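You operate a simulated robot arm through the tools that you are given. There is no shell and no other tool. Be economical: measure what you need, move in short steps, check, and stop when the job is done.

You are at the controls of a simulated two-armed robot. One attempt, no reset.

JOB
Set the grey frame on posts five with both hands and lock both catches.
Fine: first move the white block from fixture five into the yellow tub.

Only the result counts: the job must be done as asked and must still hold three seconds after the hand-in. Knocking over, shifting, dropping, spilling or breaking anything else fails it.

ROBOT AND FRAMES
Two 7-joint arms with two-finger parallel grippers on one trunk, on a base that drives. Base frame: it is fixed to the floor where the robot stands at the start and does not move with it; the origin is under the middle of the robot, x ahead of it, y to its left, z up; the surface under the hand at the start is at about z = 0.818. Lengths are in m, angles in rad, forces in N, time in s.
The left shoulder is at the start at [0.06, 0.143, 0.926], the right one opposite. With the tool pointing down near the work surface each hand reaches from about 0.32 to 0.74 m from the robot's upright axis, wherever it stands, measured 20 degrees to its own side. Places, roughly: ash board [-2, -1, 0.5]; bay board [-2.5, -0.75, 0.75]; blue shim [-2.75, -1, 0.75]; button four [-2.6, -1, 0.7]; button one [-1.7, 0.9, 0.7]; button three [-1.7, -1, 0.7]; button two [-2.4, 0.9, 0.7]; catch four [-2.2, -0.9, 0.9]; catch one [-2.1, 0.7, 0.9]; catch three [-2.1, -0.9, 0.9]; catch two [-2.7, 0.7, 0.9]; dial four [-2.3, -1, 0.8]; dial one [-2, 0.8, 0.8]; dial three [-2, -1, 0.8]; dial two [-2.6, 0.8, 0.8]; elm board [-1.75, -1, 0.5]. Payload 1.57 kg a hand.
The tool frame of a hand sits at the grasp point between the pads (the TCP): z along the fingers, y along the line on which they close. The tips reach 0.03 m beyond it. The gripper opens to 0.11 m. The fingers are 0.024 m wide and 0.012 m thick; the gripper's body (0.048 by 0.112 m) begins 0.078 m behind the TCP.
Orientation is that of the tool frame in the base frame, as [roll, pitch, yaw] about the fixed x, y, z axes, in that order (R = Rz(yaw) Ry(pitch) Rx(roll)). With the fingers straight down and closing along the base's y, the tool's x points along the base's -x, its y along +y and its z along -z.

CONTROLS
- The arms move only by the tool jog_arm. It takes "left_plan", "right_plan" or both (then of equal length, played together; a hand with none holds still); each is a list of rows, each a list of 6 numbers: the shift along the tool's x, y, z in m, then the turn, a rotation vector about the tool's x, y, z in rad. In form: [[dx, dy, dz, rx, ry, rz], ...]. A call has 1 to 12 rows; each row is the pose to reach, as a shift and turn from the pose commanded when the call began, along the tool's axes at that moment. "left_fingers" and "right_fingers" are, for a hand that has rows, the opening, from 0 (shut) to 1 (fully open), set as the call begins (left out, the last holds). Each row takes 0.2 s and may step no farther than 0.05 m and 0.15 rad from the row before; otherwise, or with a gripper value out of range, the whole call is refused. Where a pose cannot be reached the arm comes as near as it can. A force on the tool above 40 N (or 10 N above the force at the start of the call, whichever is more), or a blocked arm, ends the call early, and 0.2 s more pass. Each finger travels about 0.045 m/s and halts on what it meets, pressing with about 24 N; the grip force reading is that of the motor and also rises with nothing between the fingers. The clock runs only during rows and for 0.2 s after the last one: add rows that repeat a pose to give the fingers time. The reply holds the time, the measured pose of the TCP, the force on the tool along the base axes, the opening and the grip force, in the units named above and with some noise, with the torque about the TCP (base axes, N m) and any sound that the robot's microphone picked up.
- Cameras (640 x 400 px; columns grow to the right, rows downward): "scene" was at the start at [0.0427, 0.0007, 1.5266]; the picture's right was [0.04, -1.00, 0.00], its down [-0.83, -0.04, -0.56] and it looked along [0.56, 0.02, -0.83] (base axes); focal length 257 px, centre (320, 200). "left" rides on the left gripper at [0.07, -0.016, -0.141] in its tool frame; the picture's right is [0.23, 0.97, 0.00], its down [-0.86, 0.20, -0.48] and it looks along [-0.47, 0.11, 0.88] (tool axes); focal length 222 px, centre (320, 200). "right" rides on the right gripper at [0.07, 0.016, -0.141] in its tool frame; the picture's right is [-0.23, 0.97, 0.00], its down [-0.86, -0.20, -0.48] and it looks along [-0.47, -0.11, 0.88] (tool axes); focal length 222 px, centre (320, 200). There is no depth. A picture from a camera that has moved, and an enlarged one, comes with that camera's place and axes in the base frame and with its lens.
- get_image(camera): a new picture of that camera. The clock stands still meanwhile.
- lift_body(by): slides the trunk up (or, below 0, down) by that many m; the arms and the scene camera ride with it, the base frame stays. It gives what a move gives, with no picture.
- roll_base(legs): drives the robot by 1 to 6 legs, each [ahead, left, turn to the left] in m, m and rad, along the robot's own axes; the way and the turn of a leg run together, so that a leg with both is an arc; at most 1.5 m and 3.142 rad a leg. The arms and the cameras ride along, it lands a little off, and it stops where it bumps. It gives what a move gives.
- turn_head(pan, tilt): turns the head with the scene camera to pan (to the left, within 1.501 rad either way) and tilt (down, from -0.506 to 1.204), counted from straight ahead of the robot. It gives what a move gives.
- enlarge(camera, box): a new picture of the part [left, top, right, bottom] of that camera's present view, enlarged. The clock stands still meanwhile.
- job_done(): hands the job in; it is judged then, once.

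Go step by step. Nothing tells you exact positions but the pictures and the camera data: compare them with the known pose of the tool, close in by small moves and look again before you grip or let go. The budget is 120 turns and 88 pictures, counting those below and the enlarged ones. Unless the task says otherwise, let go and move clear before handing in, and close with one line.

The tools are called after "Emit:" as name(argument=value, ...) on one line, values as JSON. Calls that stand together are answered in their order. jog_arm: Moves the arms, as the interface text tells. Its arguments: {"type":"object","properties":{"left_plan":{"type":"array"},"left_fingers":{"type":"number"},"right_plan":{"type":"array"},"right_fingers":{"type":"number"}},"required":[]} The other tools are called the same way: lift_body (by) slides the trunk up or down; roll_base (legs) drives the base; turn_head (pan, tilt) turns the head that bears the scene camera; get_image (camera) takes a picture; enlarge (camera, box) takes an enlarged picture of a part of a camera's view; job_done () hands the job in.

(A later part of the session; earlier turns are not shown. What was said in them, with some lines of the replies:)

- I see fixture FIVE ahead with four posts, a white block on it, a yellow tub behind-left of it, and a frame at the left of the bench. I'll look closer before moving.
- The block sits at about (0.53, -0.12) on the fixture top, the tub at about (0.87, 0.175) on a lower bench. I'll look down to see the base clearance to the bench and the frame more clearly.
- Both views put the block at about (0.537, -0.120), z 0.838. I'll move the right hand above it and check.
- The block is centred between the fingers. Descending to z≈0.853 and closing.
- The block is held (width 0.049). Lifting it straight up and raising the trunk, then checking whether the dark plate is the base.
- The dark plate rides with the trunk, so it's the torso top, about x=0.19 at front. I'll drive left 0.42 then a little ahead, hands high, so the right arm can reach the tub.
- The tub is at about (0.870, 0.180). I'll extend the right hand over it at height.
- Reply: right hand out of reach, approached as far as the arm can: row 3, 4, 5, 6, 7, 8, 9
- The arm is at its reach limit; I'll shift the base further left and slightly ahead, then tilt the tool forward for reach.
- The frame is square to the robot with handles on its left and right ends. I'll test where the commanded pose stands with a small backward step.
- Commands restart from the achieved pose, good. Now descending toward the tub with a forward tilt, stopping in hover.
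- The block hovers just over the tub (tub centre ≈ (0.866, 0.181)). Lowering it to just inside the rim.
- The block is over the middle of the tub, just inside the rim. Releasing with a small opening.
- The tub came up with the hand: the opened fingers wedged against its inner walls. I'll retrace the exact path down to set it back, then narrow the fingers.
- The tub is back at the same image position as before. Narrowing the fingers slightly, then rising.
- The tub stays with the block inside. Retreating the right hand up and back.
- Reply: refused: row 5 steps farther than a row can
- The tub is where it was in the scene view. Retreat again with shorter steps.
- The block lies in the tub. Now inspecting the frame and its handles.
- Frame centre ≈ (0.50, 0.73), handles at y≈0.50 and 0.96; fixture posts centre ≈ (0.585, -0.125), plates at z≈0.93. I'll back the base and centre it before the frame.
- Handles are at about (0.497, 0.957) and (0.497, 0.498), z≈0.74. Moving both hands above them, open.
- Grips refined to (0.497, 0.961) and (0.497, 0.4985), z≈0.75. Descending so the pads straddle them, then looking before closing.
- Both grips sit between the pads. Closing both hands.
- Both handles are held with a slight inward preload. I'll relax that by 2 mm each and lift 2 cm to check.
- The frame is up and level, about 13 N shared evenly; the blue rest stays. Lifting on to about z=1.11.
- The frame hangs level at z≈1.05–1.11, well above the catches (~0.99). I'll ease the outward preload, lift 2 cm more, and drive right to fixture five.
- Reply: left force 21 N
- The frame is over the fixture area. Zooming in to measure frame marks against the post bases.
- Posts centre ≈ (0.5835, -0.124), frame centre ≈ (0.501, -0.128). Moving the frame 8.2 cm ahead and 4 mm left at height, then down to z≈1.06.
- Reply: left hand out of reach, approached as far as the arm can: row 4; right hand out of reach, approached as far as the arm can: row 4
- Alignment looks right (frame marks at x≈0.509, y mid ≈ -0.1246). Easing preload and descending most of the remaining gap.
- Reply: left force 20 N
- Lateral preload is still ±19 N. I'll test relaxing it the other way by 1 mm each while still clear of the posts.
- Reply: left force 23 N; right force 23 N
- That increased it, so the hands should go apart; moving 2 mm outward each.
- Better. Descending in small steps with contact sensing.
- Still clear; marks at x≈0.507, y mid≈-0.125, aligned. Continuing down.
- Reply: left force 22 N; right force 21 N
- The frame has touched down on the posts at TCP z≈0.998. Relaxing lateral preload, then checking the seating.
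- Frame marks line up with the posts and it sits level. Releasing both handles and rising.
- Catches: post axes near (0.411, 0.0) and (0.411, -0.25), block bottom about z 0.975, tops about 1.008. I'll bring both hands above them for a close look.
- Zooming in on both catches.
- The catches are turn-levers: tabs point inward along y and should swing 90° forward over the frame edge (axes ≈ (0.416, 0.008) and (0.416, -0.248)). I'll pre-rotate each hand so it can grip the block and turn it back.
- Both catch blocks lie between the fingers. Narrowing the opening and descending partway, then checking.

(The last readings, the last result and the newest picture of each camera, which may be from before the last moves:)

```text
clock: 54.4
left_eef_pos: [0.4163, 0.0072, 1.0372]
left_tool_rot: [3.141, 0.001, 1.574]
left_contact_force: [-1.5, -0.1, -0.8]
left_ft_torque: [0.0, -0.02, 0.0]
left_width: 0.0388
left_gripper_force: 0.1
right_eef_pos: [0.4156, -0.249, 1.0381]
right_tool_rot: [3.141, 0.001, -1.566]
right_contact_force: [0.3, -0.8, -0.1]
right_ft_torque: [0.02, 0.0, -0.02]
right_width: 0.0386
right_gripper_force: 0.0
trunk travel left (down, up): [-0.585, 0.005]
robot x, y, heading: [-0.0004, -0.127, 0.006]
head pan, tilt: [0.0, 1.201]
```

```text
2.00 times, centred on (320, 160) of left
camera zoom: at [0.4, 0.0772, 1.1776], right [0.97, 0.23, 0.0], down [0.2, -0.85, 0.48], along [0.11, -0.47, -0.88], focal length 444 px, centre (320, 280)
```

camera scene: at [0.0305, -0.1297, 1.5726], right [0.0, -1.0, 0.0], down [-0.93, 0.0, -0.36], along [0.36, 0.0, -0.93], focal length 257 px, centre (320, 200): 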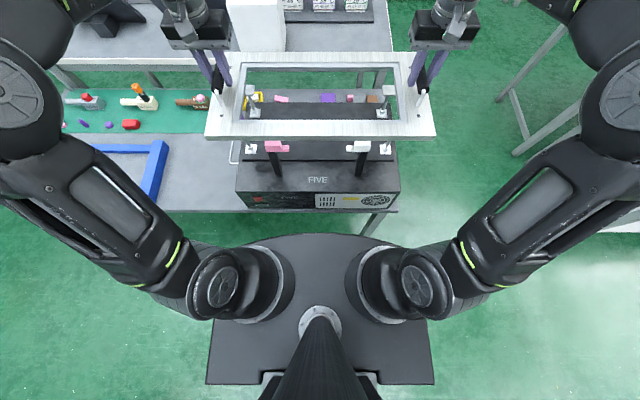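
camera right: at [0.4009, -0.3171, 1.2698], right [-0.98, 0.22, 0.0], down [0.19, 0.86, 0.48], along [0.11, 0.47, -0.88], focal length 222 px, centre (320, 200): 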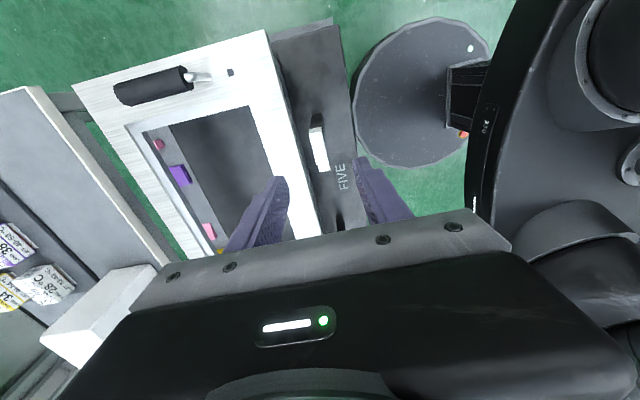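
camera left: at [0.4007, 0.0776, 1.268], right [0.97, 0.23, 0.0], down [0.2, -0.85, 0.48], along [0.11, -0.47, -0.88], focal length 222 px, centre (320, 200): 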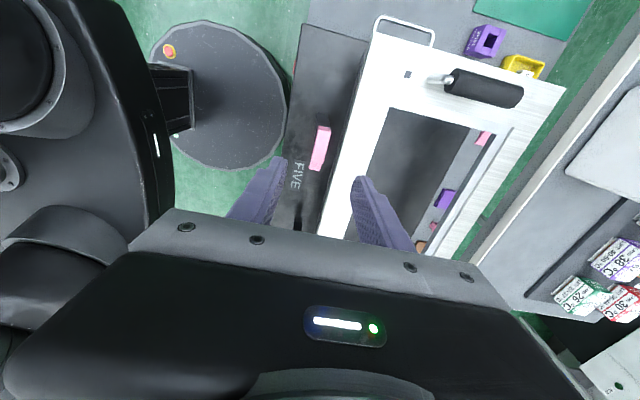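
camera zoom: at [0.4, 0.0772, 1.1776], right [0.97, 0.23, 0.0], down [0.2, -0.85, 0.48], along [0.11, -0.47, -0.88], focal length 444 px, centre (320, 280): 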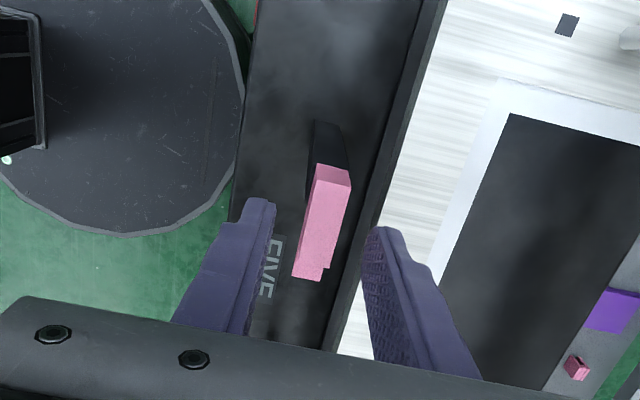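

Blocks centred at x≈0.4175 between fingers. Descending to z≈0.992 and closing gently on both.

Emit:
jog_arm(left_plan=[[0, 0.0008, 0.02, 0, 0, 0], [0, 0.0008, 0.038, 0, 0, 0], [0, 0.0008, 0.045, 0, 0, 0], [0, 0.0008, 0.045, 0, 0, 0]], right_plan=[[0, -0.0022, 0.02, 0, 0, 0], [0, -0.0022, 0.038, 0, 0, 0], [0, -0.0022, 0.045, 0, 0, 0], [0, -0.0022, 0.045, 0, 0, 0]])

Emit:
jog_arm(left_plan=[[0, 0, 0, 0, 0, 0], [0, 0, 0, 0, 0, 0], [0, 0, 0, 0, 0, 0], [0, 0, 0, 0, 0, 0]], right_plan=[[0, 0, 0, 0, 0, 0], [0, 0, 0, 0, 0, 0], [0, 0, 0, 0, 0, 0], [0, 0, 0, 0, 0, 0]], left_fingers=0, right_fingers=0)

Emit:
enlarge(camera="right", box=[220, 60, 420, 260])

Emit:
enlarge(camera="left", box=[220, 60, 420, 260])

```text
clock: 55.4
left_eef_pos: [0.4183, 0.0079, 0.9928]
left_tool_rot: [-3.141, 0.003, 1.574]
left_contact_force: [0.3, -0.3, -0.9]
left_ft_torque: [0.0, 0.0, -0.02]
left_width: 0.0384
left_gripper_force: 0.0
right_eef_pos: [0.4191, -0.2472, 0.9941]
right_tool_rot: [-3.14, 0.002, -1.566]
right_contact_force: [-0.1, 0.3, 0.0]
right_ft_torque: [-0.01, 0.01, -0.01]
right_width: 0.0384
right_gripper_force: 0.0
trunk travel left (down, up): [-0.585, 0.005]
robot x, y, heading: [0.0043, -0.1254, 0.004]
head pan, tilt: [0.0, 1.201]
```

```text
clock: 56.4
left_eef_pos: [0.42, 0.0084, 0.993]
left_tool_rot: [-3.141, 0.002, 1.574]
left_contact_force: [7.8, 1.0, -1.2]
left_ft_torque: [-0.14, -0.16, -0.04]
left_width: 0.0159
left_gripper_force: 31.6
right_eef_pos: [0.4182, -0.2471, 0.9942]
right_tool_rot: [-3.141, 0.001, -1.566]
right_contact_force: [1.5, -1.2, 3.7]
right_ft_torque: [0.22, -0.15, -0.23]
right_width: 0.0158
right_gripper_force: 31.0
trunk travel left (down, up): [-0.585, 0.005]
robot x, y, heading: [-0.0002, -0.1282, -0.002]
head pan, tilt: [0.0, 1.201]
```

```text
2.00 times, centred on (320, 160) of right
camera zoom: at [0.4042, -0.3169, 1.1349], right [-0.97, 0.22, 0.0], down [0.2, 0.85, 0.48], along [0.11, 0.47, -0.88], focal length 444 px, centre (320, 280)
```

zoom: 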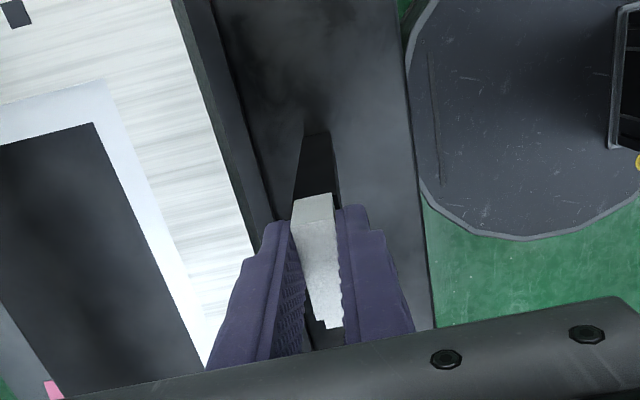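

```text
2.00 times, centred on (320, 160) of left
camera zoom: at [0.4028, 0.0777, 1.1326], right [0.97, 0.23, 0.0], down [0.2, -0.85, 0.48], along [0.11, -0.47, -0.88], focal length 444 px, centre (320, 280)
```

zoom: 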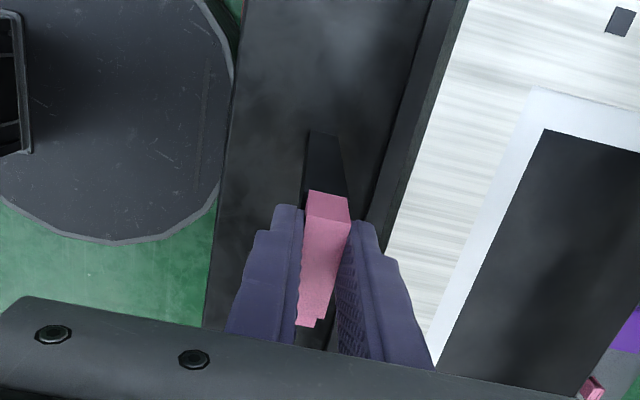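

Both blocks are gripped (16 mm). Turning both by about 0.43 rad first to feel the pivot.

Emit:
jog_arm(left_plan=[[0, 0, 0, 0, 0, -0.143], [0, 0, 0, 0, 0, -0.286], [0, 0, 0, 0, 0, -0.428], [0, 0, 0, 0, 0, -0.428]], right_plan=[[0, 0, 0, 0, 0, 0.143], [0, 0, 0, 0, 0, 0.286], [0, 0, 0, 0, 0, 0.428], [0, 0, 0, 0, 0, 0.428]])

Emit:
enlarge(camera="right", box=[220, 60, 420, 260])

```text
clock: 57.4
left_eef_pos: [0.4221, 0.0083, 0.9934]
left_tool_rot: [3.141, 0.002, 2.004]
left_contact_force: [25.1, 2.5, -6.1]
left_ft_torque: [0.75, -0.14, -0.07]
left_width: 0.0161
left_gripper_force: 31.8
right_eef_pos: [0.4205, -0.248, 0.9929]
right_tool_rot: [3.139, 0.001, -1.995]
right_contact_force: [-4.2, -4.5, 15.3]
right_ft_torque: [0.61, -0.44, -0.02]
right_width: 0.0161
right_gripper_force: 31.7
trunk travel left (down, up): [-0.585, 0.005]
robot x, y, heading: [-0.0012, -0.1221, 0.002]
head pan, tilt: [0.0, 1.201]
```

```text
2.00 times, centred on (320, 160) of right
camera zoom: at [0.3773, -0.304, 1.135], right [-0.79, 0.61, 0.0], down [0.53, 0.7, 0.48], along [0.29, 0.38, -0.88], focal length 444 px, centre (320, 280)
```

zoom: 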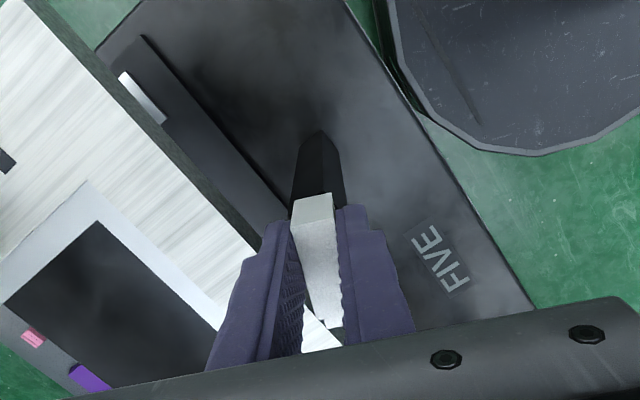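

The catch turns with the grip. Trimming offsets and continuing to about 1.0 rad.

Emit:
jog_arm(left_plan=[[-0.0008, 0.0018, 0.0003, 0, 0, 0], [-0.0008, 0.0018, 0.0003, 0, 0, -0.143], [-0.0008, 0.0018, 0.0003, 0, 0, -0.286], [-0.0008, 0.0018, 0.0003, 0, 0, -0.428], [-0.0008, 0.0018, 0.0003, 0, 0, -0.571], [-0.0008, 0.0018, 0.0003, 0, 0, -0.571]], right_plan=[[0, 0, -0.001, 0, 0, 0], [0, 0, -0.001, 0, 0, 0.143], [0, 0, -0.001, 0, 0, 0.286], [0, 0, -0.001, 0, 0, 0.428], [0, 0, -0.001, 0, 0, 0.571], [0, 0, -0.001, 0, 0, 0.571]])

```text
clock: 58.8
left_eef_pos: [0.4225, 0.01, 0.9922]
left_tool_rot: [-3.141, -0.002, 2.574]
left_contact_force: [7.5, 19.1, 27.5]
left_ft_torque: [0.48, -0.3, -0.01]
left_width: 0.0158
left_gripper_force: 31.0
right_eef_pos: [0.4201, -0.2484, 0.9927]
right_tool_rot: [3.14, 0.0, -2.568]
right_contact_force: [17.5, -10.5, -18.2]
right_ft_torque: [-0.22, -0.61, 0.03]
right_width: 0.0157
right_gripper_force: 31.2
trunk travel left (down, up): [-0.585, 0.005]
robot x, y, heading: [0.0004, -0.1282, 0.001]
head pan, tilt: [0.0, 1.201]
```

Turning on smoothly, trimming small contact offsets. Completing the 90°.

Emit:
jog_arm(left_plan=[[0, 0.0011, -0.001, 0, 0, 0], [0, 0.0011, -0.001, 0, 0, -0.143], [0, 0.0011, -0.001, 0, 0, -0.286], [0, 0.0011, -0.001, 0, 0, -0.428], [0, 0.0011, -0.001, 0, 0, -0.571], [0, 0.0011, -0.001, 0, 0, -0.571]], right_plan=[[-0.0006, -0.001, 0.0008, 0, 0, 0], [-0.0006, -0.001, 0.0008, 0, 0, 0.143], [-0.0006, -0.001, 0.0008, 0, 0, 0.286], [-0.0006, -0.001, 0.0008, 0, 0, 0.428], [-0.0006, -0.001, 0.0008, 0, 0, 0.571], [-0.0006, -0.001, 0.0008, 0, 0, 0.571]])

Emit:
enlarge(camera="right", box=[220, 60, 420, 260])

Emit:
enlarge(camera="left", box=[220, 60, 420, 260])

```text
clock: 60.2
left_eef_pos: [0.4222, 0.0123, 0.9934]
left_tool_rot: [3.14, -0.001, -3.137]
left_contact_force: [20.4, 26.9, -7.1]
left_ft_torque: [0.19, -0.32, -0.21]
left_width: 0.0161
left_gripper_force: 31.4
right_eef_pos: [0.4211, -0.2487, 0.9931]
right_tool_rot: [-3.14, -0.002, -3.138]
right_contact_force: [-0.2, -24.2, 17.0]
right_ft_torque: [-0.49, 0.06, 0.02]
right_width: 0.0162
right_gripper_force: 31.7
trunk travel left (down, up): [-0.585, 0.005]
robot x, y, heading: [-0.0002, -0.1289, -0.0]
head pan, tilt: [0.0, 1.201]
```

```text
2.00 times, centred on (320, 160) of right
camera zoom: at [0.3522, -0.232, 1.1353], right [0.22, 0.97, 0.0], down [0.86, -0.2, 0.48], along [0.46, -0.11, -0.88], focal length 444 px, centre (320, 280)
```

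zoom: 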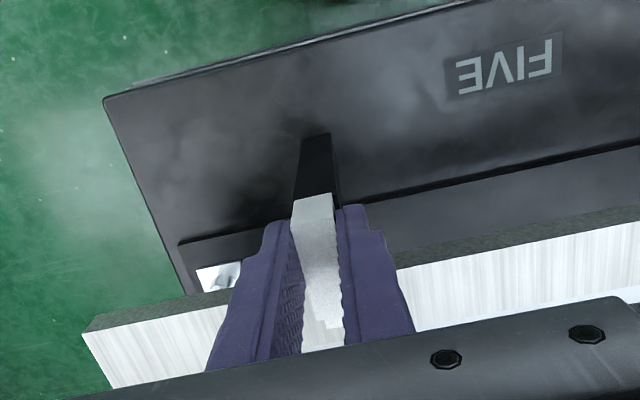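

```text
2.00 times, centred on (320, 160) of left
camera zoom: at [0.3529, -0.0062, 1.1325], right [-0.23, 0.97, 0.0], down [0.86, 0.2, 0.48], along [0.46, 0.11, -0.88], focal length 444 px, centre (320, 280)
```

zoom: 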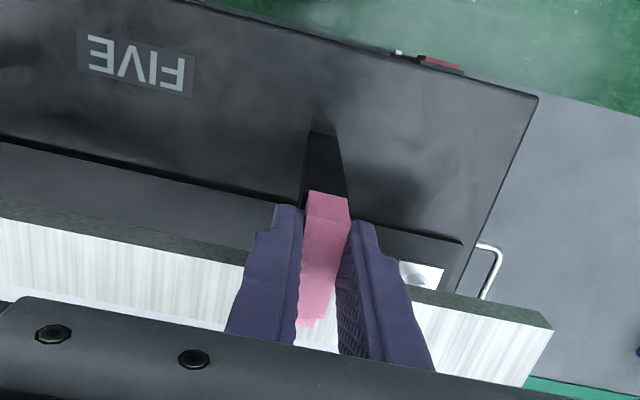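

Both tabs now point ahead over the frame. I'll ease side forces and nudge 0.06 rad further to feel for an end stop.

Emit:
jog_arm(left_plan=[[-0.001, 0.0015, 0, 0, 0, 0], [-0.001, 0.0015, 0, 0, 0, -0.03], [-0.001, 0.0015, 0, 0, 0, -0.06], [-0.001, 0.0015, 0, 0, 0, -0.06]], right_plan=[[0, -0.0015, -0.0005, 0, 0, 0], [0, -0.0015, -0.0005, 0, 0, 0.03], [0, -0.0015, -0.0005, 0, 0, 0.06], [0, -0.0015, -0.0005, 0, 0, 0.06]])

```text
clock: 61.2
left_eef_pos: [0.4215, 0.0114, 0.993]
left_tool_rot: [3.141, -0.003, -3.08]
left_contact_force: [8.5, 14.3, -8.0]
left_ft_torque: [0.39, -0.12, -0.99]
left_width: 0.0168
left_gripper_force: 32.1
right_eef_pos: [0.4218, -0.2497, 0.9936]
right_tool_rot: [3.139, 0.001, 3.09]
right_contact_force: [5.4, -12.6, 2.2]
right_ft_torque: [-0.55, -0.73, 1.0]
right_width: 0.0164
right_gripper_force: 31.7
trunk travel left (down, up): [-0.585, 0.005]
robot x, y, heading: [0.0057, -0.1271, 0.007]
head pan, tilt: [0.0, 1.201]
```

Both catches are against their end stops (1 N·m). Releasing and rising straight up.

Emit:
jog_arm(left_plan=[[0, 0, 0, 0, 0, 0], [0, 0, 0, 0, 0, 0], [0, 0, 0, 0, 0, 0]], right_plan=[[0, 0, 0, 0, 0, 0], [0, 0, 0, 0, 0, 0], [0, 0, 0, 0, 0, 0]], left_fingers=0.45, right_fingers=0.45)

Emit:
jog_arm(left_plan=[[0, 0, -0.02, 0, 0, 0], [0, 0, -0.05, 0, 0, 0], [0, 0, -0.09, 0, 0, 0], [0, 0.04, -0.12, 0, 0, 0], [0, 0.08, -0.14, 0, 0, 0], [0, 0.12, -0.14, 0, 0, 0]], right_plan=[[0, 0, -0.02, 0, 0, 0], [0, 0, -0.05, 0, 0, 0], [0, 0, -0.09, 0, 0, 0], [0, -0.04, -0.12, 0, 0, 0], [0, -0.08, -0.14, 0, 0, 0], [0, -0.12, -0.14, 0, 0, 0]])

Emit:
get_image(camera="scene")

Emit:
enlarge(camera="scene", box=[195, 60, 445, 216])

```text
clock: 62.0
left_eef_pos: [0.4227, 0.0103, 0.9934]
left_tool_rot: [-3.141, -0.002, -3.079]
left_contact_force: [-0.7, -0.5, 0.2]
left_ft_torque: [-0.01, 0.0, -0.01]
left_width: 0.0495
left_gripper_force: 0.0
right_eef_pos: [0.42, -0.2498, 0.9937]
right_tool_rot: [3.139, 0.001, 3.087]
right_contact_force: [-0.6, 0.0, 0.5]
right_ft_torque: [0.0, 0.01, 0.02]
right_width: 0.0496
right_gripper_force: 0.2
trunk travel left (down, up): [-0.585, 0.005]
robot x, y, heading: [0.0033, -0.1251, -0.002]
head pan, tilt: [0.0, 1.201]
```

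```text
clock: 63.4
left_eef_pos: [0.4131, 0.1308, 1.1337]
left_tool_rot: [-3.14, 0.001, -3.079]
left_contact_force: [-0.7, -0.1, -0.5]
left_ft_torque: [-0.03, -0.01, 0.03]
left_width: 0.0494
left_gripper_force: 0.2
right_eef_pos: [0.4117, -0.3706, 1.1342]
right_tool_rot: [3.141, 0.001, 3.087]
right_contact_force: [0.6, -0.2, -0.4]
right_ft_torque: [0.03, 0.01, -0.03]
right_width: 0.0497
right_gripper_force: 0.1
trunk travel left (down, up): [-0.585, 0.005]
robot x, y, heading: [-0.0003, -0.1261, 0.002]
head pan, tilt: [0.0, 1.201]
```

```text
17 pictures are left
camera scene: at [0.029, -0.1288, 1.5727], right [0.0, -1.0, 0.0], down [-0.93, 0.0, -0.36], along [0.36, 0.0, -0.93], focal length 257 px, centre (320, 200)
```

scene: 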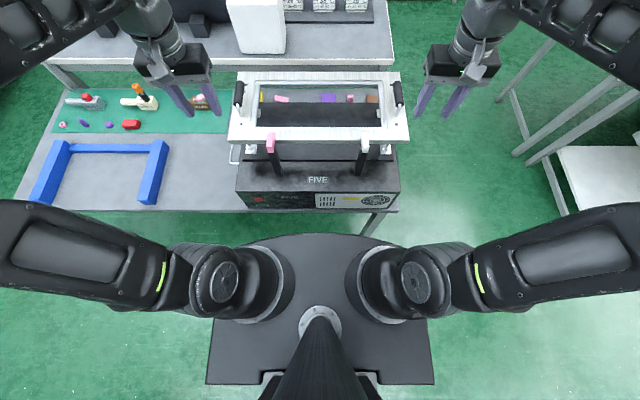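

```text
2.56 times, centred on (320, 138) of scene
camera zoom: at [0.029, -0.1288, 1.5727], right [0.0, -1.0, 0.0], down [-0.93, 0.0, -0.36], along [0.36, 0.0, -0.93], focal length 659 px, centre (320, 359)
```

zoom: 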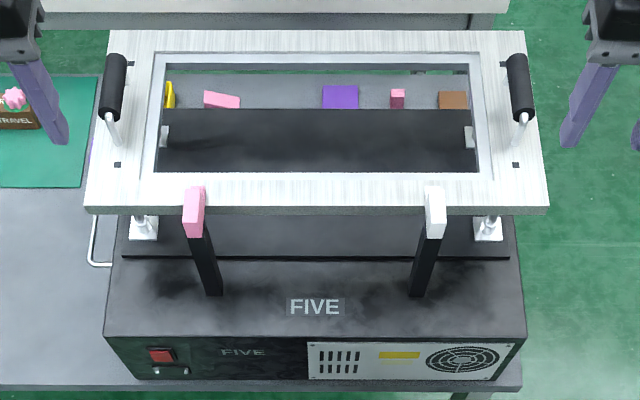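

The frame sits on posts five with its marks over the posts, and both catch tabs lie over its edge. The white block was last seen in the yellow tub, and both hands are clear, so I'm handing in.

Emit:
job_done()

```text
The job is handed in.
```

The white block is in the yellow tub, and the grey frame is on posts five with both catches turned to their stops. While I was releasing the block, the tub lifted about 10 cm with the gripper. I lowered it back to the same spot, and the later pictures show it there with the block inside.
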